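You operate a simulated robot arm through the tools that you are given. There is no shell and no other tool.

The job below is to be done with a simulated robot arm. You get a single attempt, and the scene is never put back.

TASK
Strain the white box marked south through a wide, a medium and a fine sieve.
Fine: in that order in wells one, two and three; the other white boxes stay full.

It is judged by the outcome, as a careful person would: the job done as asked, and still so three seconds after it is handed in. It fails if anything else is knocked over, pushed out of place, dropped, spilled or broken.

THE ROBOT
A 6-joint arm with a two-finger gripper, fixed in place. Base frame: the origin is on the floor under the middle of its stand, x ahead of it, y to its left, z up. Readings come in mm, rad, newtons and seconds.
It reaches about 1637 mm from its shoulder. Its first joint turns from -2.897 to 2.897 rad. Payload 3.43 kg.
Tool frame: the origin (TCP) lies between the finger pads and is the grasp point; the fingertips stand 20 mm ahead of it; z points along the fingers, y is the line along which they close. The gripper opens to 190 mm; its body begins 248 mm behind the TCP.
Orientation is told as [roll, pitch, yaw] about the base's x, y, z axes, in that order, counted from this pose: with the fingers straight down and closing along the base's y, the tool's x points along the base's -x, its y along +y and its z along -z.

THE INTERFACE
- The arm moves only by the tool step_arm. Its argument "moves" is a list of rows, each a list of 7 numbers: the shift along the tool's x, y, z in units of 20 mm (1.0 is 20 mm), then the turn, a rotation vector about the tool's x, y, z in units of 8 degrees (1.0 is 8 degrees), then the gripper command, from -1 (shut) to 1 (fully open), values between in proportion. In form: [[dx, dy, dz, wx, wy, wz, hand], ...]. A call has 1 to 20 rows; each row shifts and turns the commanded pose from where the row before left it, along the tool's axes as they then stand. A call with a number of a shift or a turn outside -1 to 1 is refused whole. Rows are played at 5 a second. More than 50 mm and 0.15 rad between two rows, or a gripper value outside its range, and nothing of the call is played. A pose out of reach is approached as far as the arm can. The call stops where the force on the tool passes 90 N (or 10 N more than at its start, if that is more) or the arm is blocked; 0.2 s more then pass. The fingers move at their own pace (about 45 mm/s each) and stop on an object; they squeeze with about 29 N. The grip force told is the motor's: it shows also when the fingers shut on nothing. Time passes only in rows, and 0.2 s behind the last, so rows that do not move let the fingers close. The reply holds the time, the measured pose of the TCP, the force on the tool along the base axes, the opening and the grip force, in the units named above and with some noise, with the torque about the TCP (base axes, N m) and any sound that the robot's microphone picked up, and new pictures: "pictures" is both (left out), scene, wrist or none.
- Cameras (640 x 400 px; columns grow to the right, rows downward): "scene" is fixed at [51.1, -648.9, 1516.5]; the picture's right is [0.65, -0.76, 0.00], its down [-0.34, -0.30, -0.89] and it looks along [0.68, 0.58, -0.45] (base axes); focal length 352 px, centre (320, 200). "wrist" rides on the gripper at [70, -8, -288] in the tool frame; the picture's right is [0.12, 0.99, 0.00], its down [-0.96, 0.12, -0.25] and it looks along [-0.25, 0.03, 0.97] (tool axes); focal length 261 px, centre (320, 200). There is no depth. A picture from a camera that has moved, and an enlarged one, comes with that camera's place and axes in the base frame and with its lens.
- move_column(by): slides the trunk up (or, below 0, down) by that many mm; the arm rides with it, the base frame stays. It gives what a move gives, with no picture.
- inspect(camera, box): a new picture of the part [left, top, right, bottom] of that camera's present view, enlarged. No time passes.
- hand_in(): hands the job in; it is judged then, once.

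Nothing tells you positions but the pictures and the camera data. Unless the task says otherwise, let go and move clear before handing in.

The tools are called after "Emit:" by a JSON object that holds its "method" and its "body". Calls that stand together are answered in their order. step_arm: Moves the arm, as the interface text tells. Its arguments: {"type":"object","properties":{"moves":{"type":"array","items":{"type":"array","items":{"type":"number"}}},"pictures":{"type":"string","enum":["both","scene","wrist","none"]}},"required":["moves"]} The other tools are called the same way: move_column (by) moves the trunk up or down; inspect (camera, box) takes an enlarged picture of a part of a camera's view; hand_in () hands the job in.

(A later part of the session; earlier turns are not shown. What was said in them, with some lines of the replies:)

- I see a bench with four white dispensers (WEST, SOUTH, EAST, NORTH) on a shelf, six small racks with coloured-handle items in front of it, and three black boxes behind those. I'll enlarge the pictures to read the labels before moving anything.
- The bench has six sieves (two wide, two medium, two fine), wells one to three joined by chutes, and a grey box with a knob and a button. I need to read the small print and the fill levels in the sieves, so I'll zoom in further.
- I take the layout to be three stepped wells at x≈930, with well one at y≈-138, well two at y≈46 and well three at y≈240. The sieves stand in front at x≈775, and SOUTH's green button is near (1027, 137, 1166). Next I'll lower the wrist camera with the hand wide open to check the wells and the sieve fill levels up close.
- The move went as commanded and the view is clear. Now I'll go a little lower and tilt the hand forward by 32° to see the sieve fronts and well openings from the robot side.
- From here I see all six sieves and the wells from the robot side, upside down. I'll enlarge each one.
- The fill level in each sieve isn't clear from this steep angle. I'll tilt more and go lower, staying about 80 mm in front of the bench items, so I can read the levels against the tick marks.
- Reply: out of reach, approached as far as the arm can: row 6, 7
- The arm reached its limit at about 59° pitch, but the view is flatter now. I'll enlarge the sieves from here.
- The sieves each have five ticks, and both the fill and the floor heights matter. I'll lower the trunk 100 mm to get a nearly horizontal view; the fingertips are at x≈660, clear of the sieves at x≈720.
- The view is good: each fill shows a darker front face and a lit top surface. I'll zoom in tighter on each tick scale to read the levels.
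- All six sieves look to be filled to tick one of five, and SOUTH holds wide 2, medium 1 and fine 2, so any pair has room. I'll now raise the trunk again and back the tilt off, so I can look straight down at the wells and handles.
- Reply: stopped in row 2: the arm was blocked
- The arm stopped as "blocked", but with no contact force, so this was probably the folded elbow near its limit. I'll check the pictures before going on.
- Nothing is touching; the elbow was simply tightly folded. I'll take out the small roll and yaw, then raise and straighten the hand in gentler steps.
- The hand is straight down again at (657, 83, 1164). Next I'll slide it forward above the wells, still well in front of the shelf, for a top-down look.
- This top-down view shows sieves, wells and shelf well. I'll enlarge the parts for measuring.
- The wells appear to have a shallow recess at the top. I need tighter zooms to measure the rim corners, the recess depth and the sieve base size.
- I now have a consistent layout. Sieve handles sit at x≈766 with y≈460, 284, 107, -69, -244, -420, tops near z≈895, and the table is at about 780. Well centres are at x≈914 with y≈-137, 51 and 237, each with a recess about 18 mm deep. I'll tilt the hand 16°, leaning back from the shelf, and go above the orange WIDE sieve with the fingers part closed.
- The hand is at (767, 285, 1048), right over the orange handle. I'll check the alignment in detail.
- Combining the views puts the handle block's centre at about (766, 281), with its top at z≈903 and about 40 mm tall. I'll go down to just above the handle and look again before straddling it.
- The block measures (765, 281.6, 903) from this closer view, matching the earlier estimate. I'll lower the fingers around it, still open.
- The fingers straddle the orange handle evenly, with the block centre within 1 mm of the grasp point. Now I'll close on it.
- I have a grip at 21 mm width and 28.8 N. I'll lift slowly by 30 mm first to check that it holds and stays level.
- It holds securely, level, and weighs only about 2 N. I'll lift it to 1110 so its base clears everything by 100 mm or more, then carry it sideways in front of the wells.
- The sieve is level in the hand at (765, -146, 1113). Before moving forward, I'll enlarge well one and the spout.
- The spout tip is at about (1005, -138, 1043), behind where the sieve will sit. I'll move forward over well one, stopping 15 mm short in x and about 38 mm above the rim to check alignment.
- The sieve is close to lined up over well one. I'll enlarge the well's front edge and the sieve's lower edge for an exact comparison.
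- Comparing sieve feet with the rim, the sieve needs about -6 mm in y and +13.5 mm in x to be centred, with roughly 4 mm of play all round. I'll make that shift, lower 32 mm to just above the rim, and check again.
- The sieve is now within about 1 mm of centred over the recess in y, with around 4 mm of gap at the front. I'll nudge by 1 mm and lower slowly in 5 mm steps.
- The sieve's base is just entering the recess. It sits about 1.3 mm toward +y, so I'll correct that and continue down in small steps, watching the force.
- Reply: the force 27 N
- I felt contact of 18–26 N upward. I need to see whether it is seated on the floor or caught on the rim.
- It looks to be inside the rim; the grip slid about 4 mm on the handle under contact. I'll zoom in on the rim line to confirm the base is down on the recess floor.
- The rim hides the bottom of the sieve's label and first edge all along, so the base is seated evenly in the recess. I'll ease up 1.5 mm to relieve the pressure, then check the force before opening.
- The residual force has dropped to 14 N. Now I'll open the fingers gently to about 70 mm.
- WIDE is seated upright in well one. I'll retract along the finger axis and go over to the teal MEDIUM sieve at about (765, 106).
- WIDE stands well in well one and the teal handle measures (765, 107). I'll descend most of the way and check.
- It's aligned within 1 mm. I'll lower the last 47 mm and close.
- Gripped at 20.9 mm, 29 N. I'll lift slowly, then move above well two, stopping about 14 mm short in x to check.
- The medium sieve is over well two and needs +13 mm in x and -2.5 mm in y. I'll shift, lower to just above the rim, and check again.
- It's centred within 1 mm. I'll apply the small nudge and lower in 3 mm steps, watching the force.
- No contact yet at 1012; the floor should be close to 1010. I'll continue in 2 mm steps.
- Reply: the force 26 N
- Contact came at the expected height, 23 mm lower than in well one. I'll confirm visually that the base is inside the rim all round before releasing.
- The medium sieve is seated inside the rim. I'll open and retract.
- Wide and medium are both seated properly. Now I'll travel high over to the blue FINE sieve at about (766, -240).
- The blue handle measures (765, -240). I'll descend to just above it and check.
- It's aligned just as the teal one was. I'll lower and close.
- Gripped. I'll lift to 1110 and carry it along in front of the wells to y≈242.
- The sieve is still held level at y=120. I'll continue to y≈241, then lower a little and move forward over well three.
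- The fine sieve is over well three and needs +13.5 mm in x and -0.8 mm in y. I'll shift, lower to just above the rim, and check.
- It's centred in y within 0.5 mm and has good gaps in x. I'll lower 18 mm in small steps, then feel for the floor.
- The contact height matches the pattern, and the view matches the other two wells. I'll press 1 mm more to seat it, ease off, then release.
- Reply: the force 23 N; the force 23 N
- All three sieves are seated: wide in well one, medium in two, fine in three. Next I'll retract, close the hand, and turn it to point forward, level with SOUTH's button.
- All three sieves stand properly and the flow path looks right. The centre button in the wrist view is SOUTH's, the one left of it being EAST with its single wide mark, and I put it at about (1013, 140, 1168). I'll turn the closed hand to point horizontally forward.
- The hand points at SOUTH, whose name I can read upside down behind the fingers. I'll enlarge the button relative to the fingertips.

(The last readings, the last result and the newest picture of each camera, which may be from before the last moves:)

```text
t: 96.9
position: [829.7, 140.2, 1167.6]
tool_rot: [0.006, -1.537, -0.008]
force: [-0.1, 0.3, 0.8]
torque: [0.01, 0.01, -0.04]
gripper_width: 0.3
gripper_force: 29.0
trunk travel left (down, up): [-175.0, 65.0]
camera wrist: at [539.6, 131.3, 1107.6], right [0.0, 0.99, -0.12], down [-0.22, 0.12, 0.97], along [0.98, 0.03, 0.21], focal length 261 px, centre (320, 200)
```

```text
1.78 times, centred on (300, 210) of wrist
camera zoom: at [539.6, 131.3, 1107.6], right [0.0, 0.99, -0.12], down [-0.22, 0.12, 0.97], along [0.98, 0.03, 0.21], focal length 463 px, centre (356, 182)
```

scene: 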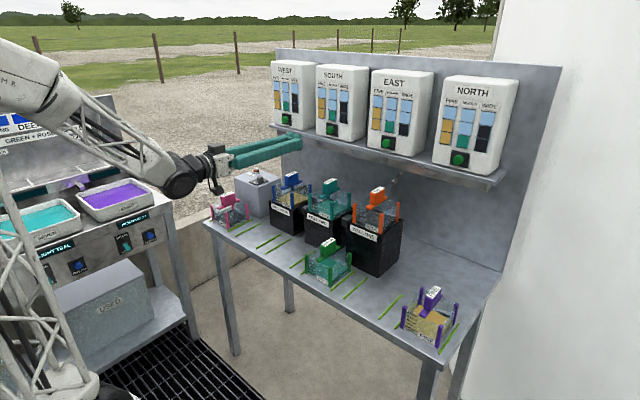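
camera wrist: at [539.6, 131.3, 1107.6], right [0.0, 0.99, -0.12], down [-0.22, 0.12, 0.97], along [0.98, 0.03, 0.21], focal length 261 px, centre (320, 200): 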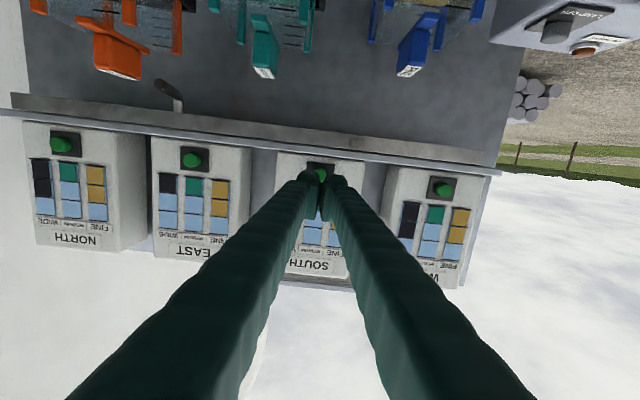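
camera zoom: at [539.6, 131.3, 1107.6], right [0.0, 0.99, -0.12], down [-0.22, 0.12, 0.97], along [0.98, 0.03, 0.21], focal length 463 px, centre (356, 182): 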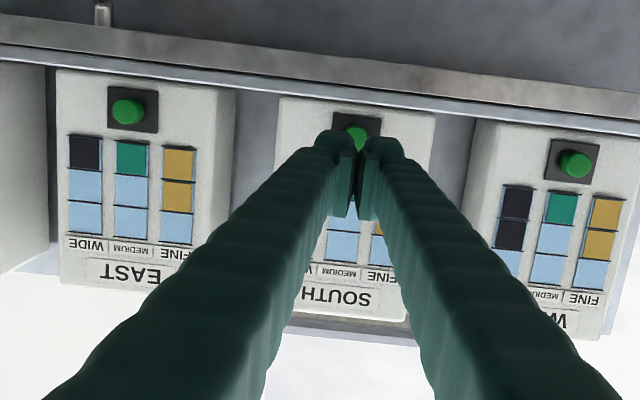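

The closed fingertips are in line with SOUTH's button at y≈141, z≈1166. I'll advance to about 25 mm short of it and look again.

Emit:
{"method": "step_arm", "body": {"moves": [[-0.034, 0, 0.98, 0, 0, 0, -1], [-0.034, 0, 0.98, 0, 0, 0, -1], [-0.034, 0, 0.98, 0, 0, 0, -1], [-0.034, 0, 0.98, 0, 0, 0, -1], [-0.034, 0, 0.98, 0, 0, 0, -1], [-0.034, 0, 0.98, 0, 0, 0, -1], [-0.017, 0, 0.5, 0, 0, 0, -1], [0, 0, 0, 0, 0, 0, -1]], "pictures": "both"}}

Emit:
{"method": "inspect", "body": {"camera": "wrist", "box": [260, 130, 380, 215]}}

Emit:
{"method": "inspect", "body": {"camera": "scene", "box": [260, 60, 400, 160]}}

```text
t: 98.7
position: [956.9, 138.6, 1169.3]
tool_rot: [-0.046, -1.538, 0.043]
force: [0.3, 0.2, 0.6]
torque: [-0.01, -0.02, 0.0]
gripper_width: 0.1
gripper_force: 28.8
trunk travel left (down, up): [-175.0, 65.0]
camera wrist: at [668.0, 130.9, 1108.8], right [0.0, 0.99, -0.12], down [-0.21, 0.12, 0.97], along [0.98, 0.03, 0.21], focal length 261 px, centre (320, 200)
```

scene: 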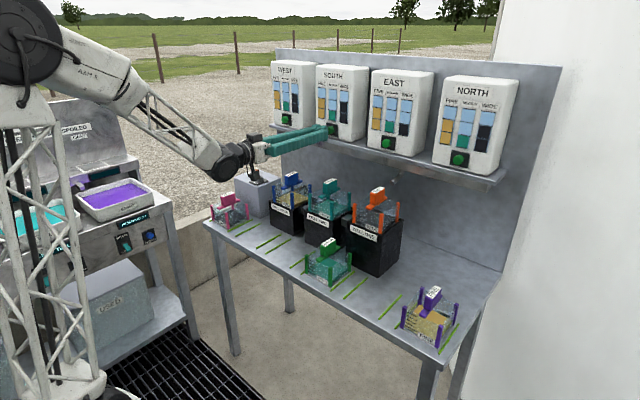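
wrist: 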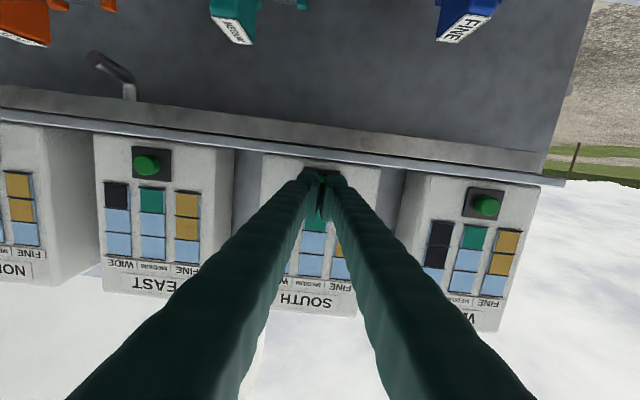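

```text
4.71 times, centred on (320, 172) of wrist
camera zoom: at [668.0, 130.9, 1108.8], right [0.0, 0.99, -0.12], down [-0.21, 0.12, 0.97], along [0.98, 0.03, 0.21], focal length 1227 px, centre (320, 329)
```

zoom: 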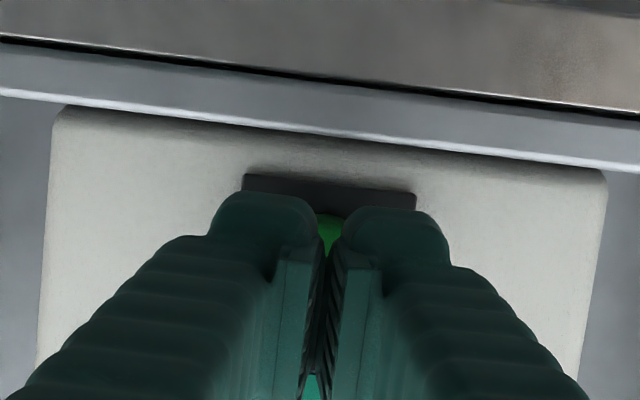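

```text
4.00 times, centred on (330, 110) of scene
camera zoom: at [51.1, -648.9, 1516.5], right [0.65, -0.76, 0.0], down [-0.34, -0.3, -0.89], along [0.68, 0.58, -0.45], focal length 1408 px, centre (280, 560)
```

zoom: 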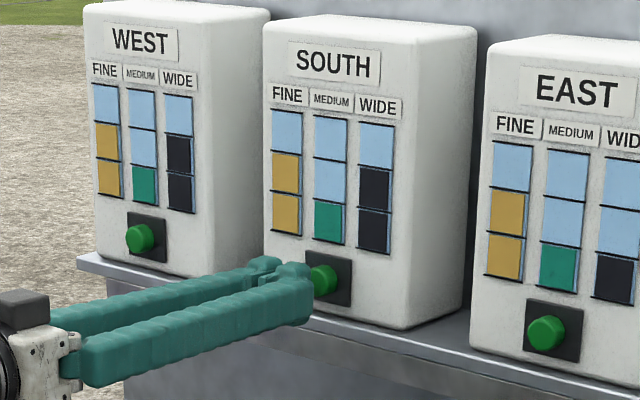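

The fingertips are centred on SOUTH's button. I'll advance 24 mm, then press in small steps while watching force and the picture.

Emit:
{"method": "step_arm", "body": {"moves": [[-0.01, 0, 0.3, 0, 0, 0, -1], [-0.01, 0, 0.3, 0, 0, 0, -1], [-0.01, 0, 0.3, 0, 0, 0, -1], [-0.01, 0, 0.3, 0, 0, 0, -1], [0, 0, 0, 0, 0, 0, -1]], "pictures": "none"}}

Emit:
{"method": "inspect", "body": {"camera": "scene", "box": [300, 100, 360, 145]}}

Emit:
{"method": "inspect", "body": {"camera": "wrist", "box": [280, 150, 360, 210]}}

```text
t: 99.9
position: [982.8, 139.3, 1169.0]
tool_rot: [-0.034, -1.538, 0.032]
force: [0.2, 0.2, -0.7]
torque: [0.01, 0.0, 0.02]
gripper_width: 0.1
gripper_force: 28.3
trunk travel left (down, up): [-175.0, 65.0]
```

```text
8.89 times, centred on (330, 122) of scene
camera zoom: at [51.1, -648.9, 1516.5], right [0.65, -0.76, 0.0], down [-0.34, -0.3, -0.89], along [0.68, 0.58, -0.45], focal length 3129 px, centre (231, 889)
```

zoom: 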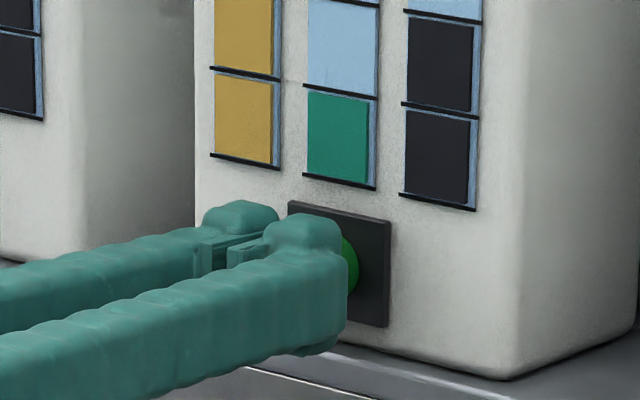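

```text
6.67 times, centred on (320, 180) of wrist
camera zoom: at [693.0, 130.3, 1108.8], right [0.0, 0.99, -0.12], down [-0.21, 0.12, 0.97], along [0.98, 0.03, 0.21], focal length 1738 px, centre (320, 333)
```

zoom: 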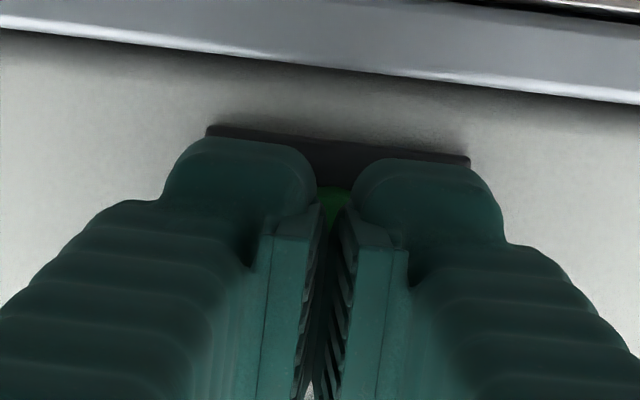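

The fingertips are right at the button face. I'll press in 2 mm steps.

Emit:
{"method": "step_arm", "body": {"moves": [[-0.0034, 0, 0.1, 0, 0, 0, -1], [-0.0034, 0, 0.1, 0, 0, 0, -1]], "pictures": "none"}}

Emit:
{"method": "step_arm", "body": {"moves": [[-0.0034, 0, 0.1, 0, 0, 0, -1], [-0.0034, 0, 0.1, 0, 0, 0, -1]], "pictures": "none"}}

Emit:
{"method": "step_arm", "body": {"moves": [[-0.0034, 0, 0.1, 0, 0, 0, -1]], "pictures": "none"}}

```text
t: 100.5
position: [987.3, 139.9, 1169.6]
tool_rot: [-0.036, -1.537, 0.034]
force: [-0.2, -0.3, 0.8]
torque: [0.01, 0.0, 0.03]
gripper_width: 0.0
gripper_force: 29.1
trunk travel left (down, up): [-175.0, 65.0]
```

```text
t: 101.1
position: [989.5, 139.4, 1170.4]
tool_rot: [-0.037, -1.54, 0.036]
force: [0.6, -0.4, -0.1]
torque: [-0.04, 0.03, -0.03]
gripper_width: 0.0
gripper_force: 28.7
trunk travel left (down, up): [-175.0, 65.0]
```

```text
t: 101.5
position: [991.4, 140.6, 1169.5]
tool_rot: [-0.04, -1.537, 0.037]
force: [0.5, 0.1, -0.5]
torque: [0.0, 0.0, 0.0]
gripper_width: 0.0
gripper_force: 28.9
trunk travel left (down, up): [-175.0, 65.0]
```

Emit:
{"method": "step_arm", "body": {"moves": [[-0.0034, 0, 0.1, 0, 0, 0, -1]], "pictures": "none"}}

Emit:
{"method": "step_arm", "body": {"moves": [[-0.0034, 0, 0.1, 0, 0, 0, -1]], "pictures": "none"}}

Emit:
{"method": "inspect", "body": {"camera": "scene", "box": [300, 60, 380, 145]}}

Emit:
{"method": "inspect", "body": {"camera": "wrist", "box": [280, 150, 360, 210]}}

```text
t: 101.9
position: [994.6, 140.9, 1169.5]
tool_rot: [-0.04, -1.537, 0.039]
force: [-0.3, -0.3, 0.5]
torque: [-0.02, -0.02, 0.03]
gripper_width: 5.7
gripper_force: 34.5
trunk travel left (down, up): [-175.0, 65.0]
```

```text
t: 102.3
position: [994.6, 138.9, 1170.2]
tool_rot: [-0.04, -1.536, 0.04]
force: [-1.2, -0.1, -0.6]
torque: [0.0, 0.02, -0.01]
gripper_width: 5.9
gripper_force: 34.3
trunk travel left (down, up): [-175.0, 65.0]
```

```text
4.71 times, centred on (340, 102) of scene
camera zoom: at [51.1, -648.9, 1516.5], right [0.65, -0.76, 0.0], down [-0.34, -0.3, -0.89], along [0.68, 0.58, -0.45], focal length 1657 px, centre (226, 659)
```

zoom: 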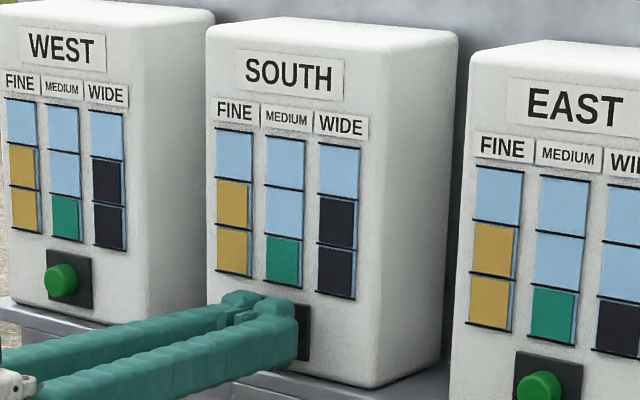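

```text
6.67 times, centred on (320, 180) of wrist
camera zoom: at [706.6, 131.5, 1109.4], right [0.0, 0.99, -0.12], down [-0.21, 0.12, 0.97], along [0.98, 0.03, 0.21], focal length 1738 px, centre (320, 333)
```

zoom: 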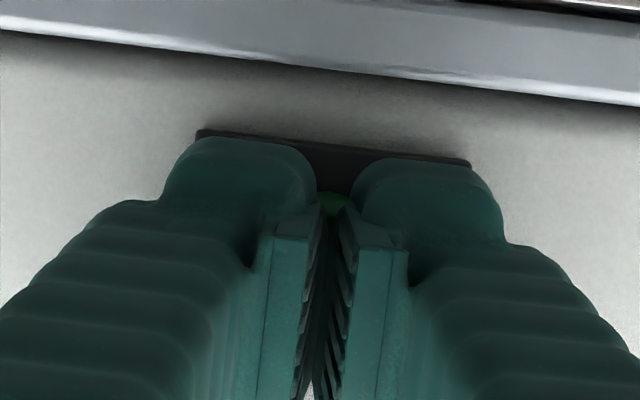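

The button is wedging between the two rounded fingertips (opening 5.7 mm) instead of being pressed. I'll back off and shift 16 mm sideways so one fingertip's face meets the button squarely.

Emit:
{"method": "step_arm", "body": {"moves": [[0.0068, 0, -0.2, 0, 0, 0, -1], [0.0068, 0, -0.2, 0, 0, 0, -1], [0.0136, 0, -0.4, 0, 0, 0, -1], [0, 0.4, 0, 0, 0, 0, -1], [0, 0.4, 0, 0, 0, 0, -1], [0, 0, 0, 0, 0, 0, -1]], "pictures": "both"}}

Emit:
{"method": "inspect", "body": {"camera": "wrist", "box": [270, 140, 370, 210]}}

Emit:
{"method": "inspect", "body": {"camera": "scene", "box": [290, 90, 370, 150]}}

```text
t: 103.7
position: [978.9, 155.7, 1169.8]
tool_rot: [-0.046, -1.538, 0.046]
force: [0.1, 0.8, -0.6]
torque: [0.01, -0.01, 0.03]
gripper_width: 0.0
gripper_force: 33.9
trunk travel left (down, up): [-175.0, 65.0]
camera wrist: at [689.1, 146.8, 1109.5], right [0.0, 0.99, -0.12], down [-0.21, 0.12, 0.97], along [0.98, 0.03, 0.21], focal length 261 px, centre (320, 200)
```

scene: 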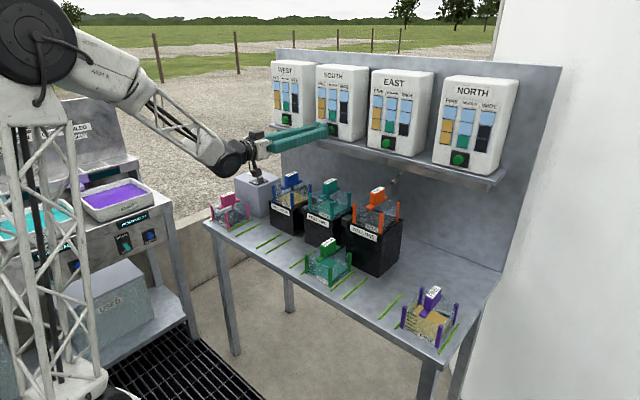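
wrist: 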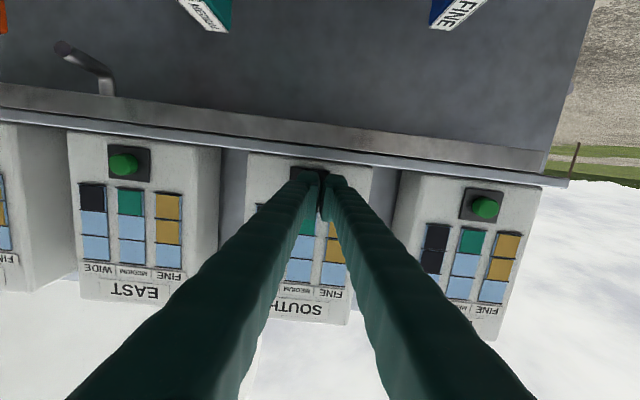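

```text
5.71 times, centred on (320, 175) of wrist
camera zoom: at [689.1, 146.8, 1109.5], right [0.0, 0.99, -0.12], down [-0.21, 0.12, 0.97], along [0.98, 0.03, 0.21], focal length 1489 px, centre (320, 343)
```

zoom: 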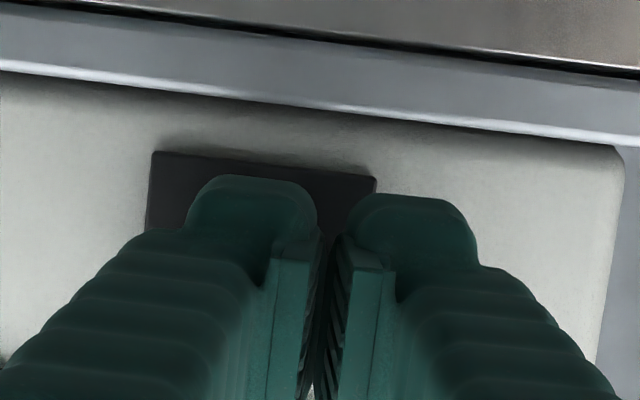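

```text
6.67 times, centred on (330, 120) of scene
camera zoom: at [51.1, -648.9, 1516.5], right [0.65, -0.76, 0.0], down [-0.34, -0.3, -0.89], along [0.68, 0.58, -0.45], focal length 2347 px, centre (253, 733)
```

zoom: 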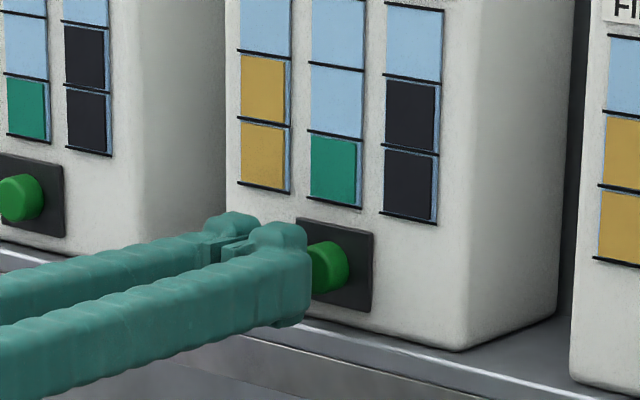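

Now one fingertip faces the button, within about 1 mm. I'll advance again in small steps.

Emit:
{"method": "step_arm", "body": {"moves": [[-0.0034, 0, 0.15, 0, 0, 0, -1], [-0.0034, 0, 0.15, 0, 0, 0, -1], [-0.0034, 0, 0.15, 0, 0, 0, -1]], "pictures": "none"}}

Emit:
{"method": "step_arm", "body": {"moves": [[-0.0034, 0, 0.1, 0, 0, 0, -1]], "pictures": "none"}}

Emit:
{"method": "step_arm", "body": {"moves": [[-0.0034, 0, 0.1, 0, 0, 0, -1]], "pictures": "none"}}

Emit:
{"method": "step_arm", "body": {"moves": [[-0.0034, 0, 0.1, 0, 0, 0, -1]], "pictures": "none"}}

```text
t: 104.5
position: [988.2, 155.5, 1168.7]
tool_rot: [-0.034, -1.537, 0.033]
force: [0.1, -0.3, -0.1]
torque: [0.02, 0.03, 0.02]
gripper_width: 0.0
gripper_force: 34.2
trunk travel left (down, up): [-175.0, 65.0]
```

```text
t: 104.9
position: [990.1, 157.0, 1170.3]
tool_rot: [-0.037, -1.537, 0.037]
force: [0.2, -0.1, -0.1]
torque: [0.0, 0.02, -0.03]
gripper_width: 0.3
gripper_force: 33.5
trunk travel left (down, up): [-175.0, 65.0]
```

```text
t: 105.3
position: [992.8, 156.2, 1170.6]
tool_rot: [-0.039, -1.536, 0.037]
force: [-0.1, -0.3, -0.5]
torque: [-0.01, 0.02, -0.04]
gripper_width: 0.0
gripper_force: 34.0
trunk travel left (down, up): [-175.0, 65.0]
```

```text
t: 105.7
position: [993.7, 155.2, 1169.8]
tool_rot: [-0.039, -1.535, 0.039]
force: [-1.0, 0.2, -0.8]
torque: [0.0, -0.04, -0.01]
gripper_width: 0.0
gripper_force: 34.5
trunk travel left (down, up): [-175.0, 65.0]
```

Emit:
{"method": "step_arm", "body": {"moves": [[-0.0034, 0, 0.1, 0, 0, 0, -1]], "pictures": "none"}}

Emit:
{"method": "step_arm", "body": {"moves": [[-0.0034, 0, 0.1, 0, 0, 0, -1]], "pictures": "none"}}

Emit:
{"method": "inspect", "body": {"camera": "scene", "box": [260, 60, 420, 160]}}

```text
t: 106.1
position: [997.0, 155.7, 1169.0]
tool_rot: [-0.038, -1.534, 0.037]
force: [-0.8, -0.4, -1.3]
torque: [-0.02, -0.02, 0.0]
gripper_width: 0.0
gripper_force: 34.1
trunk travel left (down, up): [-175.0, 65.0]
```

```text
t: 106.5
position: [996.5, 155.3, 1169.7]
tool_rot: [-0.037, -1.538, 0.035]
force: [-2.1, -0.9, 0.0]
torque: [0.02, -0.01, -0.04]
gripper_width: 0.2
gripper_force: 34.2
trunk travel left (down, up): [-175.0, 65.0]
heard: click
```

```text
4.00 times, centred on (340, 110) of scene
camera zoom: at [51.1, -648.9, 1516.5], right [0.65, -0.76, 0.0], down [-0.34, -0.3, -0.89], along [0.68, 0.58, -0.45], focal length 1408 px, centre (240, 560)
```

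zoom: 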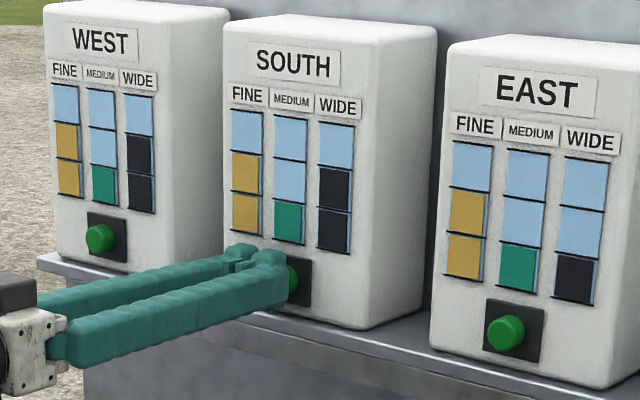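

I heard a click, so SOUTH's button was pressed. I'll hold still for a moment and see what flows.

Emit:
{"method": "step_arm", "body": {"moves": [[0, 0, 0, 0, 0, 0, -1], [0, 0, 0, 0, 0, 0, -1]], "pictures": "scene"}}

Emit:
{"method": "inspect", "body": {"camera": "scene", "box": [250, 60, 450, 260]}}

```text
t: 107.1
position: [997.5, 154.6, 1169.3]
tool_rot: [-0.038, -1.539, 0.037]
force: [-1.8, -1.8, -0.3]
torque: [-0.02, -0.03, -0.04]
gripper_width: 0.0
gripper_force: 34.5
trunk travel left (down, up): [-175.0, 65.0]
```

scene: 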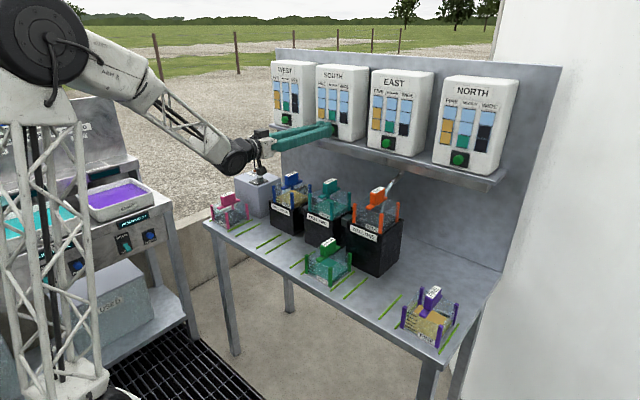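

```text
2.00 times, centred on (350, 160) of scene
camera zoom: at [51.1, -648.9, 1516.5], right [0.65, -0.76, 0.0], down [-0.34, -0.3, -0.89], along [0.68, 0.58, -0.45], focal length 704 px, centre (260, 280)
```

zoom: 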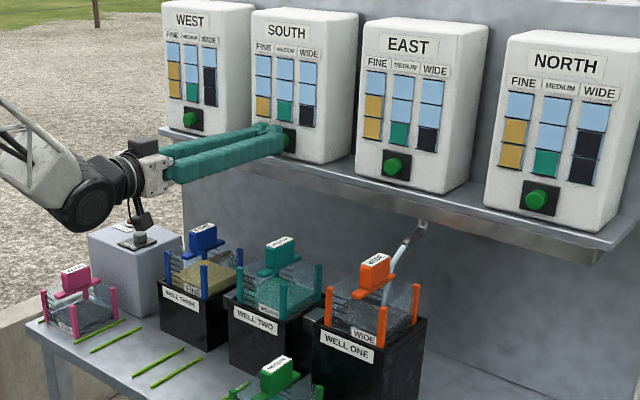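

Water and grit are pouring into the wide sieve and SOUTH's levels are dropping. I'll keep still and watch.

Emit:
{"method": "step_arm", "body": {"moves": [[0, 0, 0, 0, 0, 0, -1], [0, 0, 0, 0, 0, 0, -1], [0, 0, 0, 0, 0, 0, -1]], "pictures": "none"}}

Emit:
{"method": "inspect", "body": {"camera": "scene", "box": [250, 60, 450, 260]}}

Emit:
{"method": "inspect", "body": {"camera": "scene", "box": [240, 160, 410, 270]}}

```text
t: 107.9
position: [998.0, 155.3, 1170.6]
tool_rot: [-0.039, -1.539, 0.037]
force: [-1.6, -0.4, 0.9]
torque: [0.01, 0.01, -0.04]
gripper_width: 0.0
gripper_force: 34.5
trunk travel left (down, up): [-175.0, 65.0]
```

```text
2.00 times, centred on (350, 160) of scene
camera zoom: at [51.1, -648.9, 1516.5], right [0.65, -0.76, 0.0], down [-0.34, -0.3, -0.89], along [0.68, 0.58, -0.45], focal length 704 px, centre (260, 280)
```

zoom: 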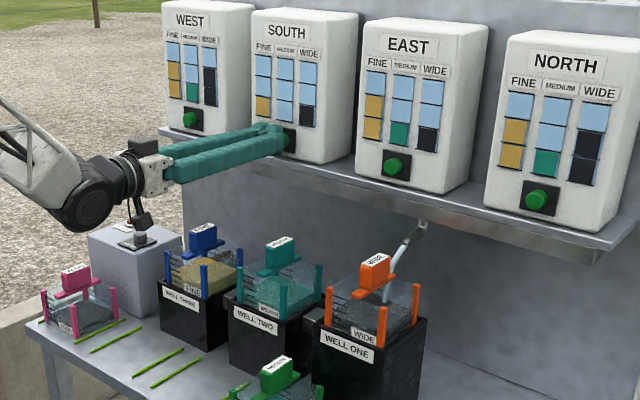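

```text
3.64 times, centred on (325, 215) of scene
camera zoom: at [51.1, -648.9, 1516.5], right [0.65, -0.76, 0.0], down [-0.34, -0.3, -0.89], along [0.68, 0.58, -0.45], focal length 1280 px, centre (302, 146)
```

zoom: 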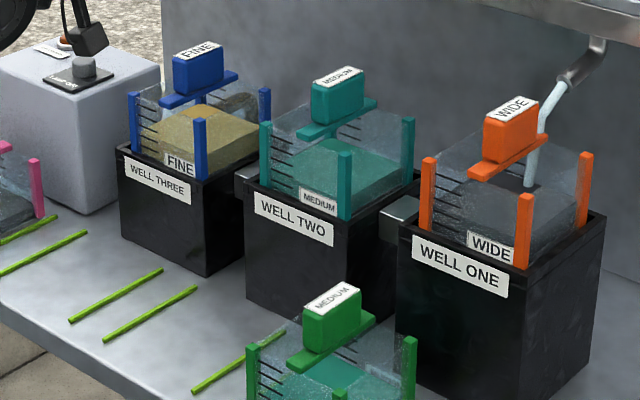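

The flow goes on through all three sieves as intended. I'll continue waiting.

Emit:
{"method": "step_arm", "body": {"moves": [[0, 0, 0, 0, 0, 0, -1], [0, 0, 0, 0, 0, 0, -1], [0, 0, 0, 0, 0, 0, -1], [0, 0, 0, 0, 0, 0, -1]], "pictures": "none"}}

Emit:
{"method": "inspect", "body": {"camera": "scene", "box": [300, 50, 400, 140]}}

Emit:
{"method": "inspect", "body": {"camera": "scene", "box": [240, 160, 410, 270]}}

```text
t: 108.9
position: [998.0, 155.4, 1170.6]
tool_rot: [-0.037, -1.536, 0.039]
force: [-1.9, 0.0, -1.1]
torque: [0.04, -0.02, -0.02]
gripper_width: 0.0
gripper_force: 34.1
trunk travel left (down, up): [-175.0, 65.0]
```

```text
4.44 times, centred on (350, 95) of scene
camera zoom: at [51.1, -648.9, 1516.5], right [0.65, -0.76, 0.0], down [-0.34, -0.3, -0.89], along [0.68, 0.58, -0.45], focal length 1564 px, centre (187, 667)
```

zoom: 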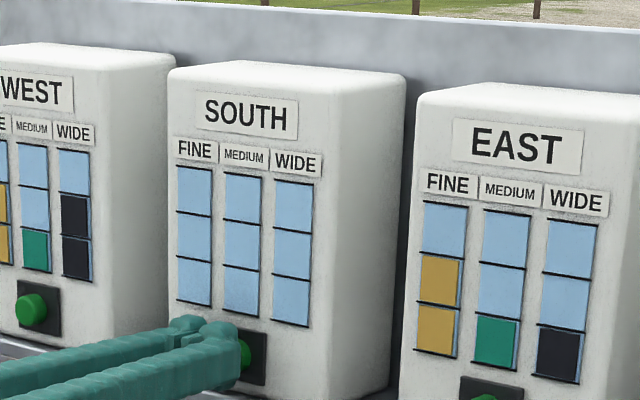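

```text
3.64 times, centred on (325, 215) of scene
camera zoom: at [51.1, -648.9, 1516.5], right [0.65, -0.76, 0.0], down [-0.34, -0.3, -0.89], along [0.68, 0.58, -0.45], focal length 1280 px, centre (302, 146)
```

zoom: 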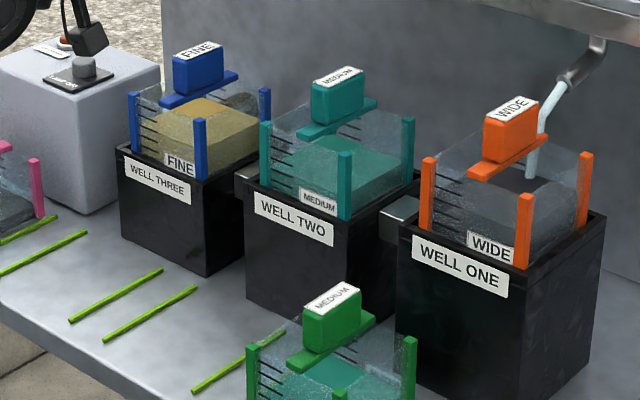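

SOUTH's windows are all empty now and water is still running off. I'll back away from the button carefully and keep watching.

Emit:
{"method": "step_arm", "body": {"moves": [[0.0034, 0, -0.1, 0, 0, 0, -1], [0.0068, 0, -0.2, 0, 0, 0, -1], [0.017, 0, -0.5, 0, 0, 0, -1], [0.034, 0, -1, 0, 0, 0, -1], [0.034, 0, -1, 0, 0, 0, -1], [0.034, 0, -1, 0, 0, 0, -1], [0.034, 0, -1, 0, 0, 0, -1], [0.034, 0, -1, 0, 0, 0, -1], [0, 0, 0, 0, 0, 0, -1]], "pictures": "both"}}

Emit:
{"method": "inspect", "body": {"camera": "scene", "box": [250, 50, 450, 200]}}

Emit:
{"method": "inspect", "body": {"camera": "scene", "box": [200, 150, 420, 280]}}

```text
t: 110.9
position: [883.8, 154.3, 1169.9]
tool_rot: [-0.038, -1.539, 0.034]
force: [0.7, -0.7, 0.0]
torque: [0.0, 0.0, 0.01]
gripper_width: 0.0
gripper_force: 34.8
trunk travel left (down, up): [-175.0, 65.0]
camera wrist: at [593.9, 145.4, 1110.0], right [0.0, 0.99, -0.12], down [-0.21, 0.12, 0.97], along [0.98, 0.03, 0.21], focal length 261 px, centre (320, 200)
```

scene: 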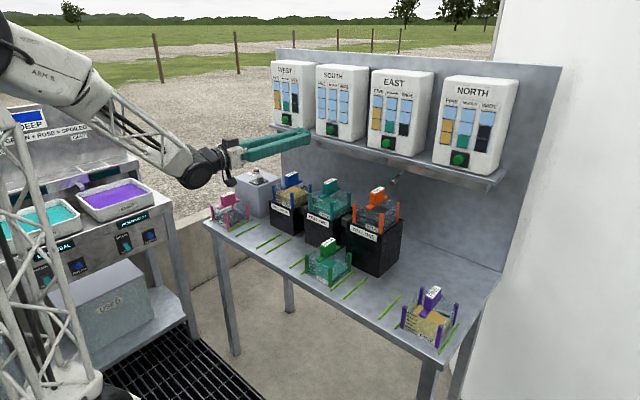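
wrist: 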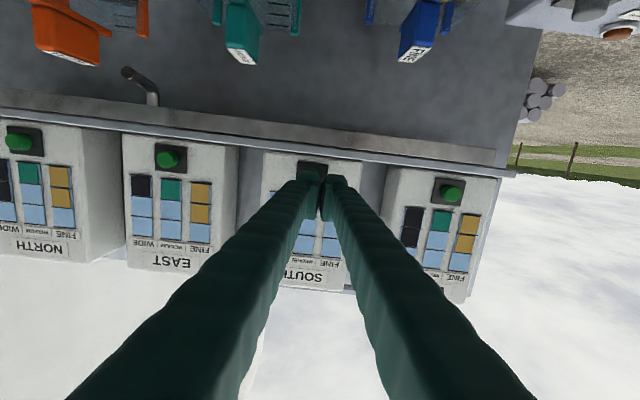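

```text
2.67 times, centred on (350, 125) of scene
camera zoom: at [51.1, -648.9, 1516.5], right [0.65, -0.76, 0.0], down [-0.34, -0.3, -0.89], along [0.68, 0.58, -0.45], focal length 939 px, centre (240, 400)
```

zoom: 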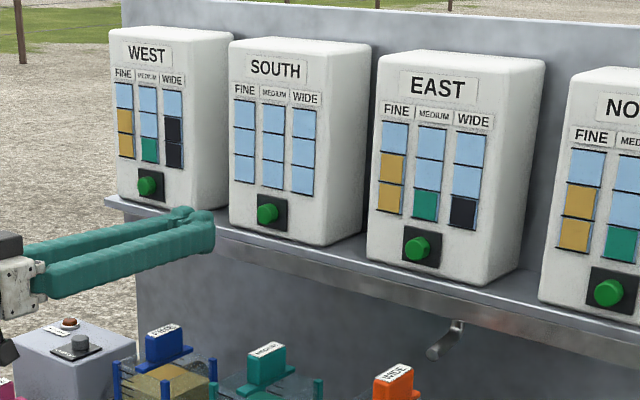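

```text
2.91 times, centred on (310, 215) of scene
camera zoom: at [51.1, -648.9, 1516.5], right [0.65, -0.76, 0.0], down [-0.34, -0.3, -0.89], along [0.68, 0.58, -0.45], focal length 1024 px, centre (349, 156)
```

zoom: 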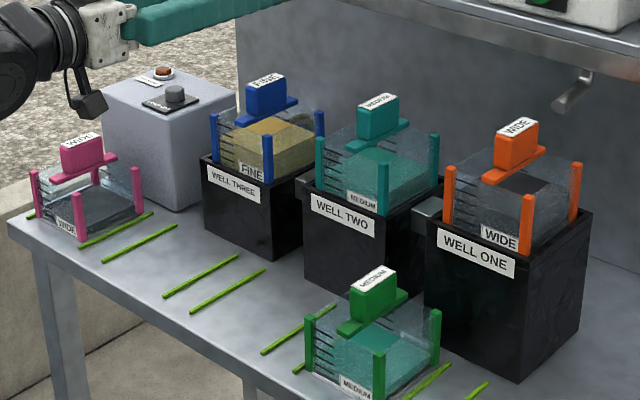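

The flow has stopped, SOUTH is empty, and the other boxes are unchanged. I'll check the GRIT THROUGH lamp and the sieve contents closely.

Emit:
{"method": "inspect", "body": {"camera": "scene", "box": [235, 155, 295, 205]}}

Emit:
{"method": "inspect", "body": {"camera": "scene", "box": [260, 165, 335, 225]}}

Emit:
{"method": "inspect", "body": {"camera": "scene", "box": [300, 170, 410, 250]}}

Emit:
{"method": "inspect", "body": {"camera": "scene", "box": [400, 60, 520, 180]}}

```text
8.00 times, centred on (265, 180) of scene
camera zoom: at [51.1, -648.9, 1516.5], right [0.65, -0.76, 0.0], down [-0.34, -0.3, -0.89], along [0.68, 0.58, -0.45], focal length 2816 px, centre (760, 360)
```

zoom: 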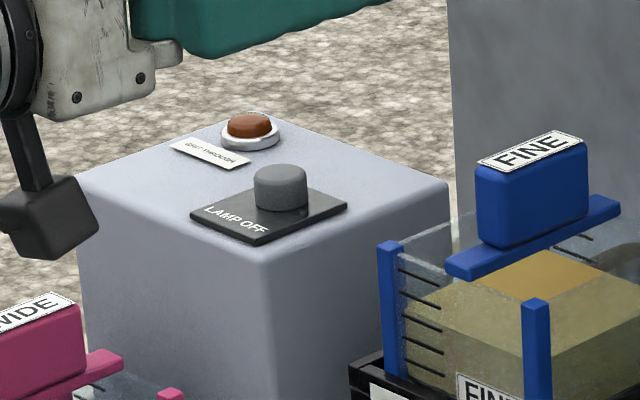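

```text
6.67 times, centred on (298, 195) of scene
camera zoom: at [51.1, -648.9, 1516.5], right [0.65, -0.76, 0.0], down [-0.34, -0.3, -0.89], along [0.68, 0.58, -0.45], focal length 2347 px, centre (470, 233)
```

zoom: 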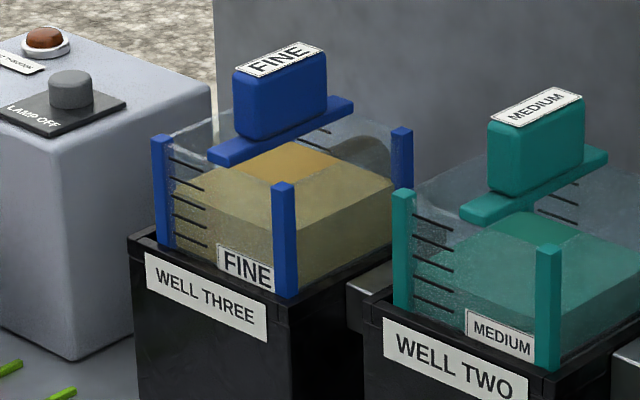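

```text
5.00 times, centred on (355, 210) of scene
camera zoom: at [51.1, -648.9, 1516.5], right [0.65, -0.76, 0.0], down [-0.34, -0.3, -0.89], along [0.68, 0.58, -0.45], focal length 1760 px, centre (145, 150)
```

zoom: 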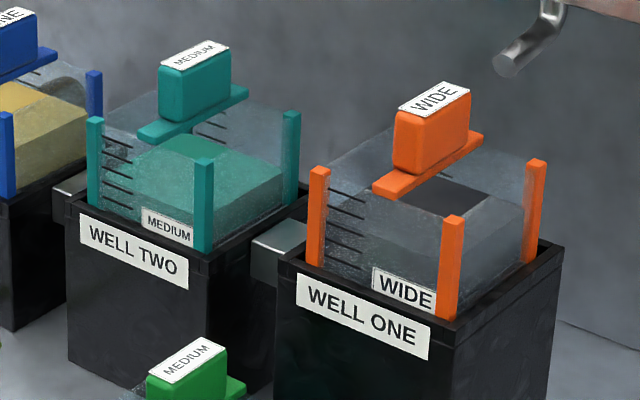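

```text
3.33 times, centred on (460, 120) of scene
camera zoom: at [51.1, -648.9, 1516.5], right [0.65, -0.76, 0.0], down [-0.34, -0.3, -0.89], along [0.68, 0.58, -0.45], focal length 1173 px, centre (-147, 467)
```

zoom: 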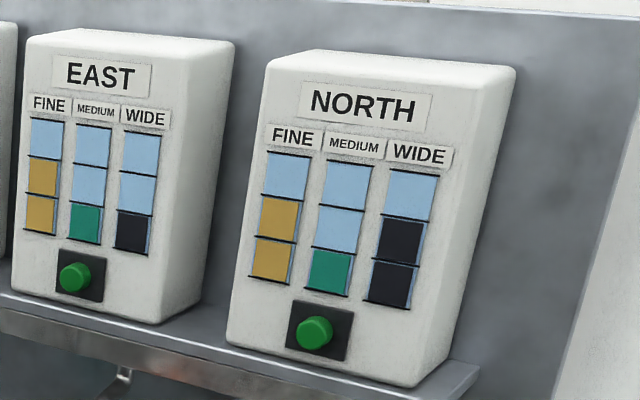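

The GRIT THROUGH lamp is unlit, the sieves hold the added grit below their top marks (fine about 3, medium about 2, wide about 3), and the other boxes are still full. I'll move the hand further clear and take a last look before handing in.

Emit:
{"method": "step_arm", "body": {"moves": [[0.034, 0, -0.9, 0, 0, 0, -1], [0.034, 0, -0.9, 0, 0, 0, -1], [0.034, 0, -0.9, 0, 0, 0, -1], [0, 0, 0, 0, 0, 0, -1], [0, 0, 0, 0, 0, 0, -1], [0, 0, 0, 0, 0, 0, -1], [0, 0, 0, 0, 0, 0, -1], [0, 0, 0, 0, 0, 0, -1], [0, 0, 0, 0, 0, 0, -1], [0, 0, 0, 0, 0, 0, -1]], "pictures": "both"}}

Emit:
{"method": "inspect", "body": {"camera": "scene", "box": [200, 150, 420, 280]}}

Emit:
{"method": "inspect", "body": {"camera": "scene", "box": [250, 50, 520, 200]}}

```text
t: 113.1
position: [829.7, 154.4, 1169.7]
tool_rot: [-0.035, -1.539, 0.036]
force: [-0.4, 0.4, 0.3]
torque: [0.03, 0.0, -0.03]
gripper_width: 0.0
gripper_force: 34.8
trunk travel left (down, up): [-175.0, 65.0]
camera wrist: at [539.4, 146.0, 1109.0], right [0.0, 0.99, -0.12], down [-0.21, 0.12, 0.97], along [0.98, 0.03, 0.21], focal length 261 px, centre (320, 200)
```

scene: 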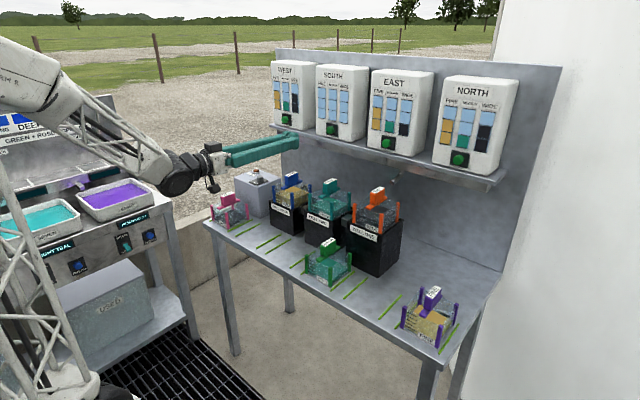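
wrist: 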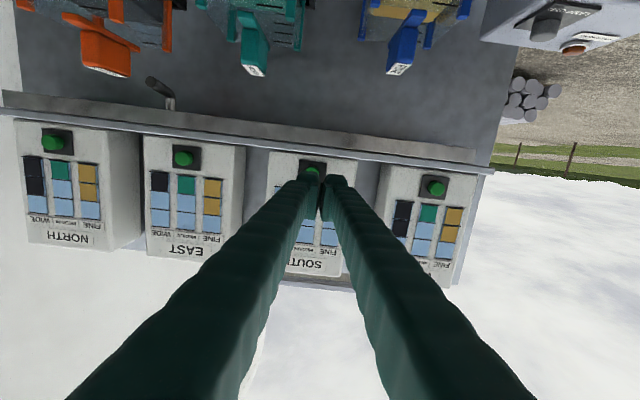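

```text
2.91 times, centred on (310, 215) of scene
camera zoom: at [51.1, -648.9, 1516.5], right [0.65, -0.76, 0.0], down [-0.34, -0.3, -0.89], along [0.68, 0.58, -0.45], focal length 1024 px, centre (349, 156)
```

zoom: 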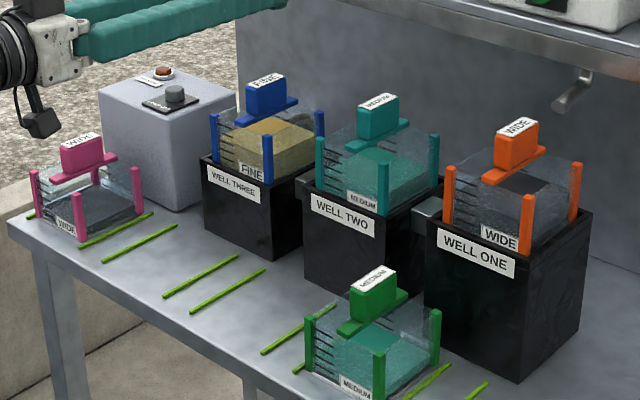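

```text
2.37 times, centred on (385, 125) of scene
camera zoom: at [51.1, -648.9, 1516.5], right [0.65, -0.76, 0.0], down [-0.34, -0.3, -0.89], along [0.68, 0.58, -0.45], focal length 834 px, centre (166, 378)
```

zoom: 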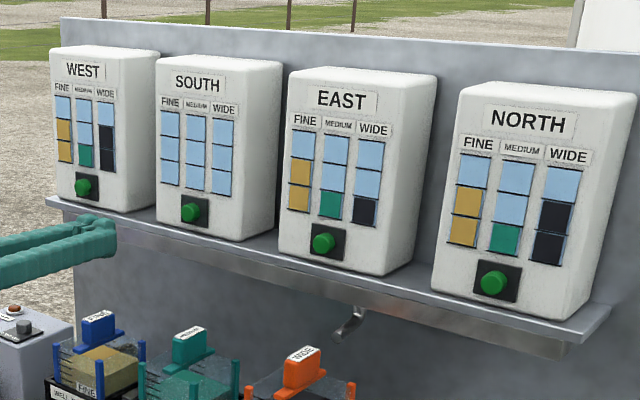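

SOUTH is empty and strained through wide, medium and fine sieves in wells one, two and three. WEST, EAST and NORTH are still full, the grit lamp is off, and the hand is clear with nothing disturbed. I'm handing the job in.

Emit:
{"method": "hand_in", "body": {}}

```text
The job is handed in.
```

I strained the south box through a wide, a medium and a fine sieve, in wells one, two and three in that order, and handed the job in. The hand-in reply didn't say whether it passed.

- **South box:** one press of its button emptied it, and all its windows now show empty.
- **Sieves:** I used the orange wide, teal medium and blue fine sieves. Each is seated in its well and filled to about mark 3, 2 and 3 out of 5. They are still standing in the wells.
- **Other white boxes:** West, East and North show the same levels as at the start.
- **Grit lamp:** the "GRIT THROUGH" lamp stayed off.

My first try at the button wedged it between the two fingertips without pressing it, so I moved sideways and pressed with one fingertip. I saw nothing knocked over, spilled or pushed out of place. The hand is empty and clear of everything.
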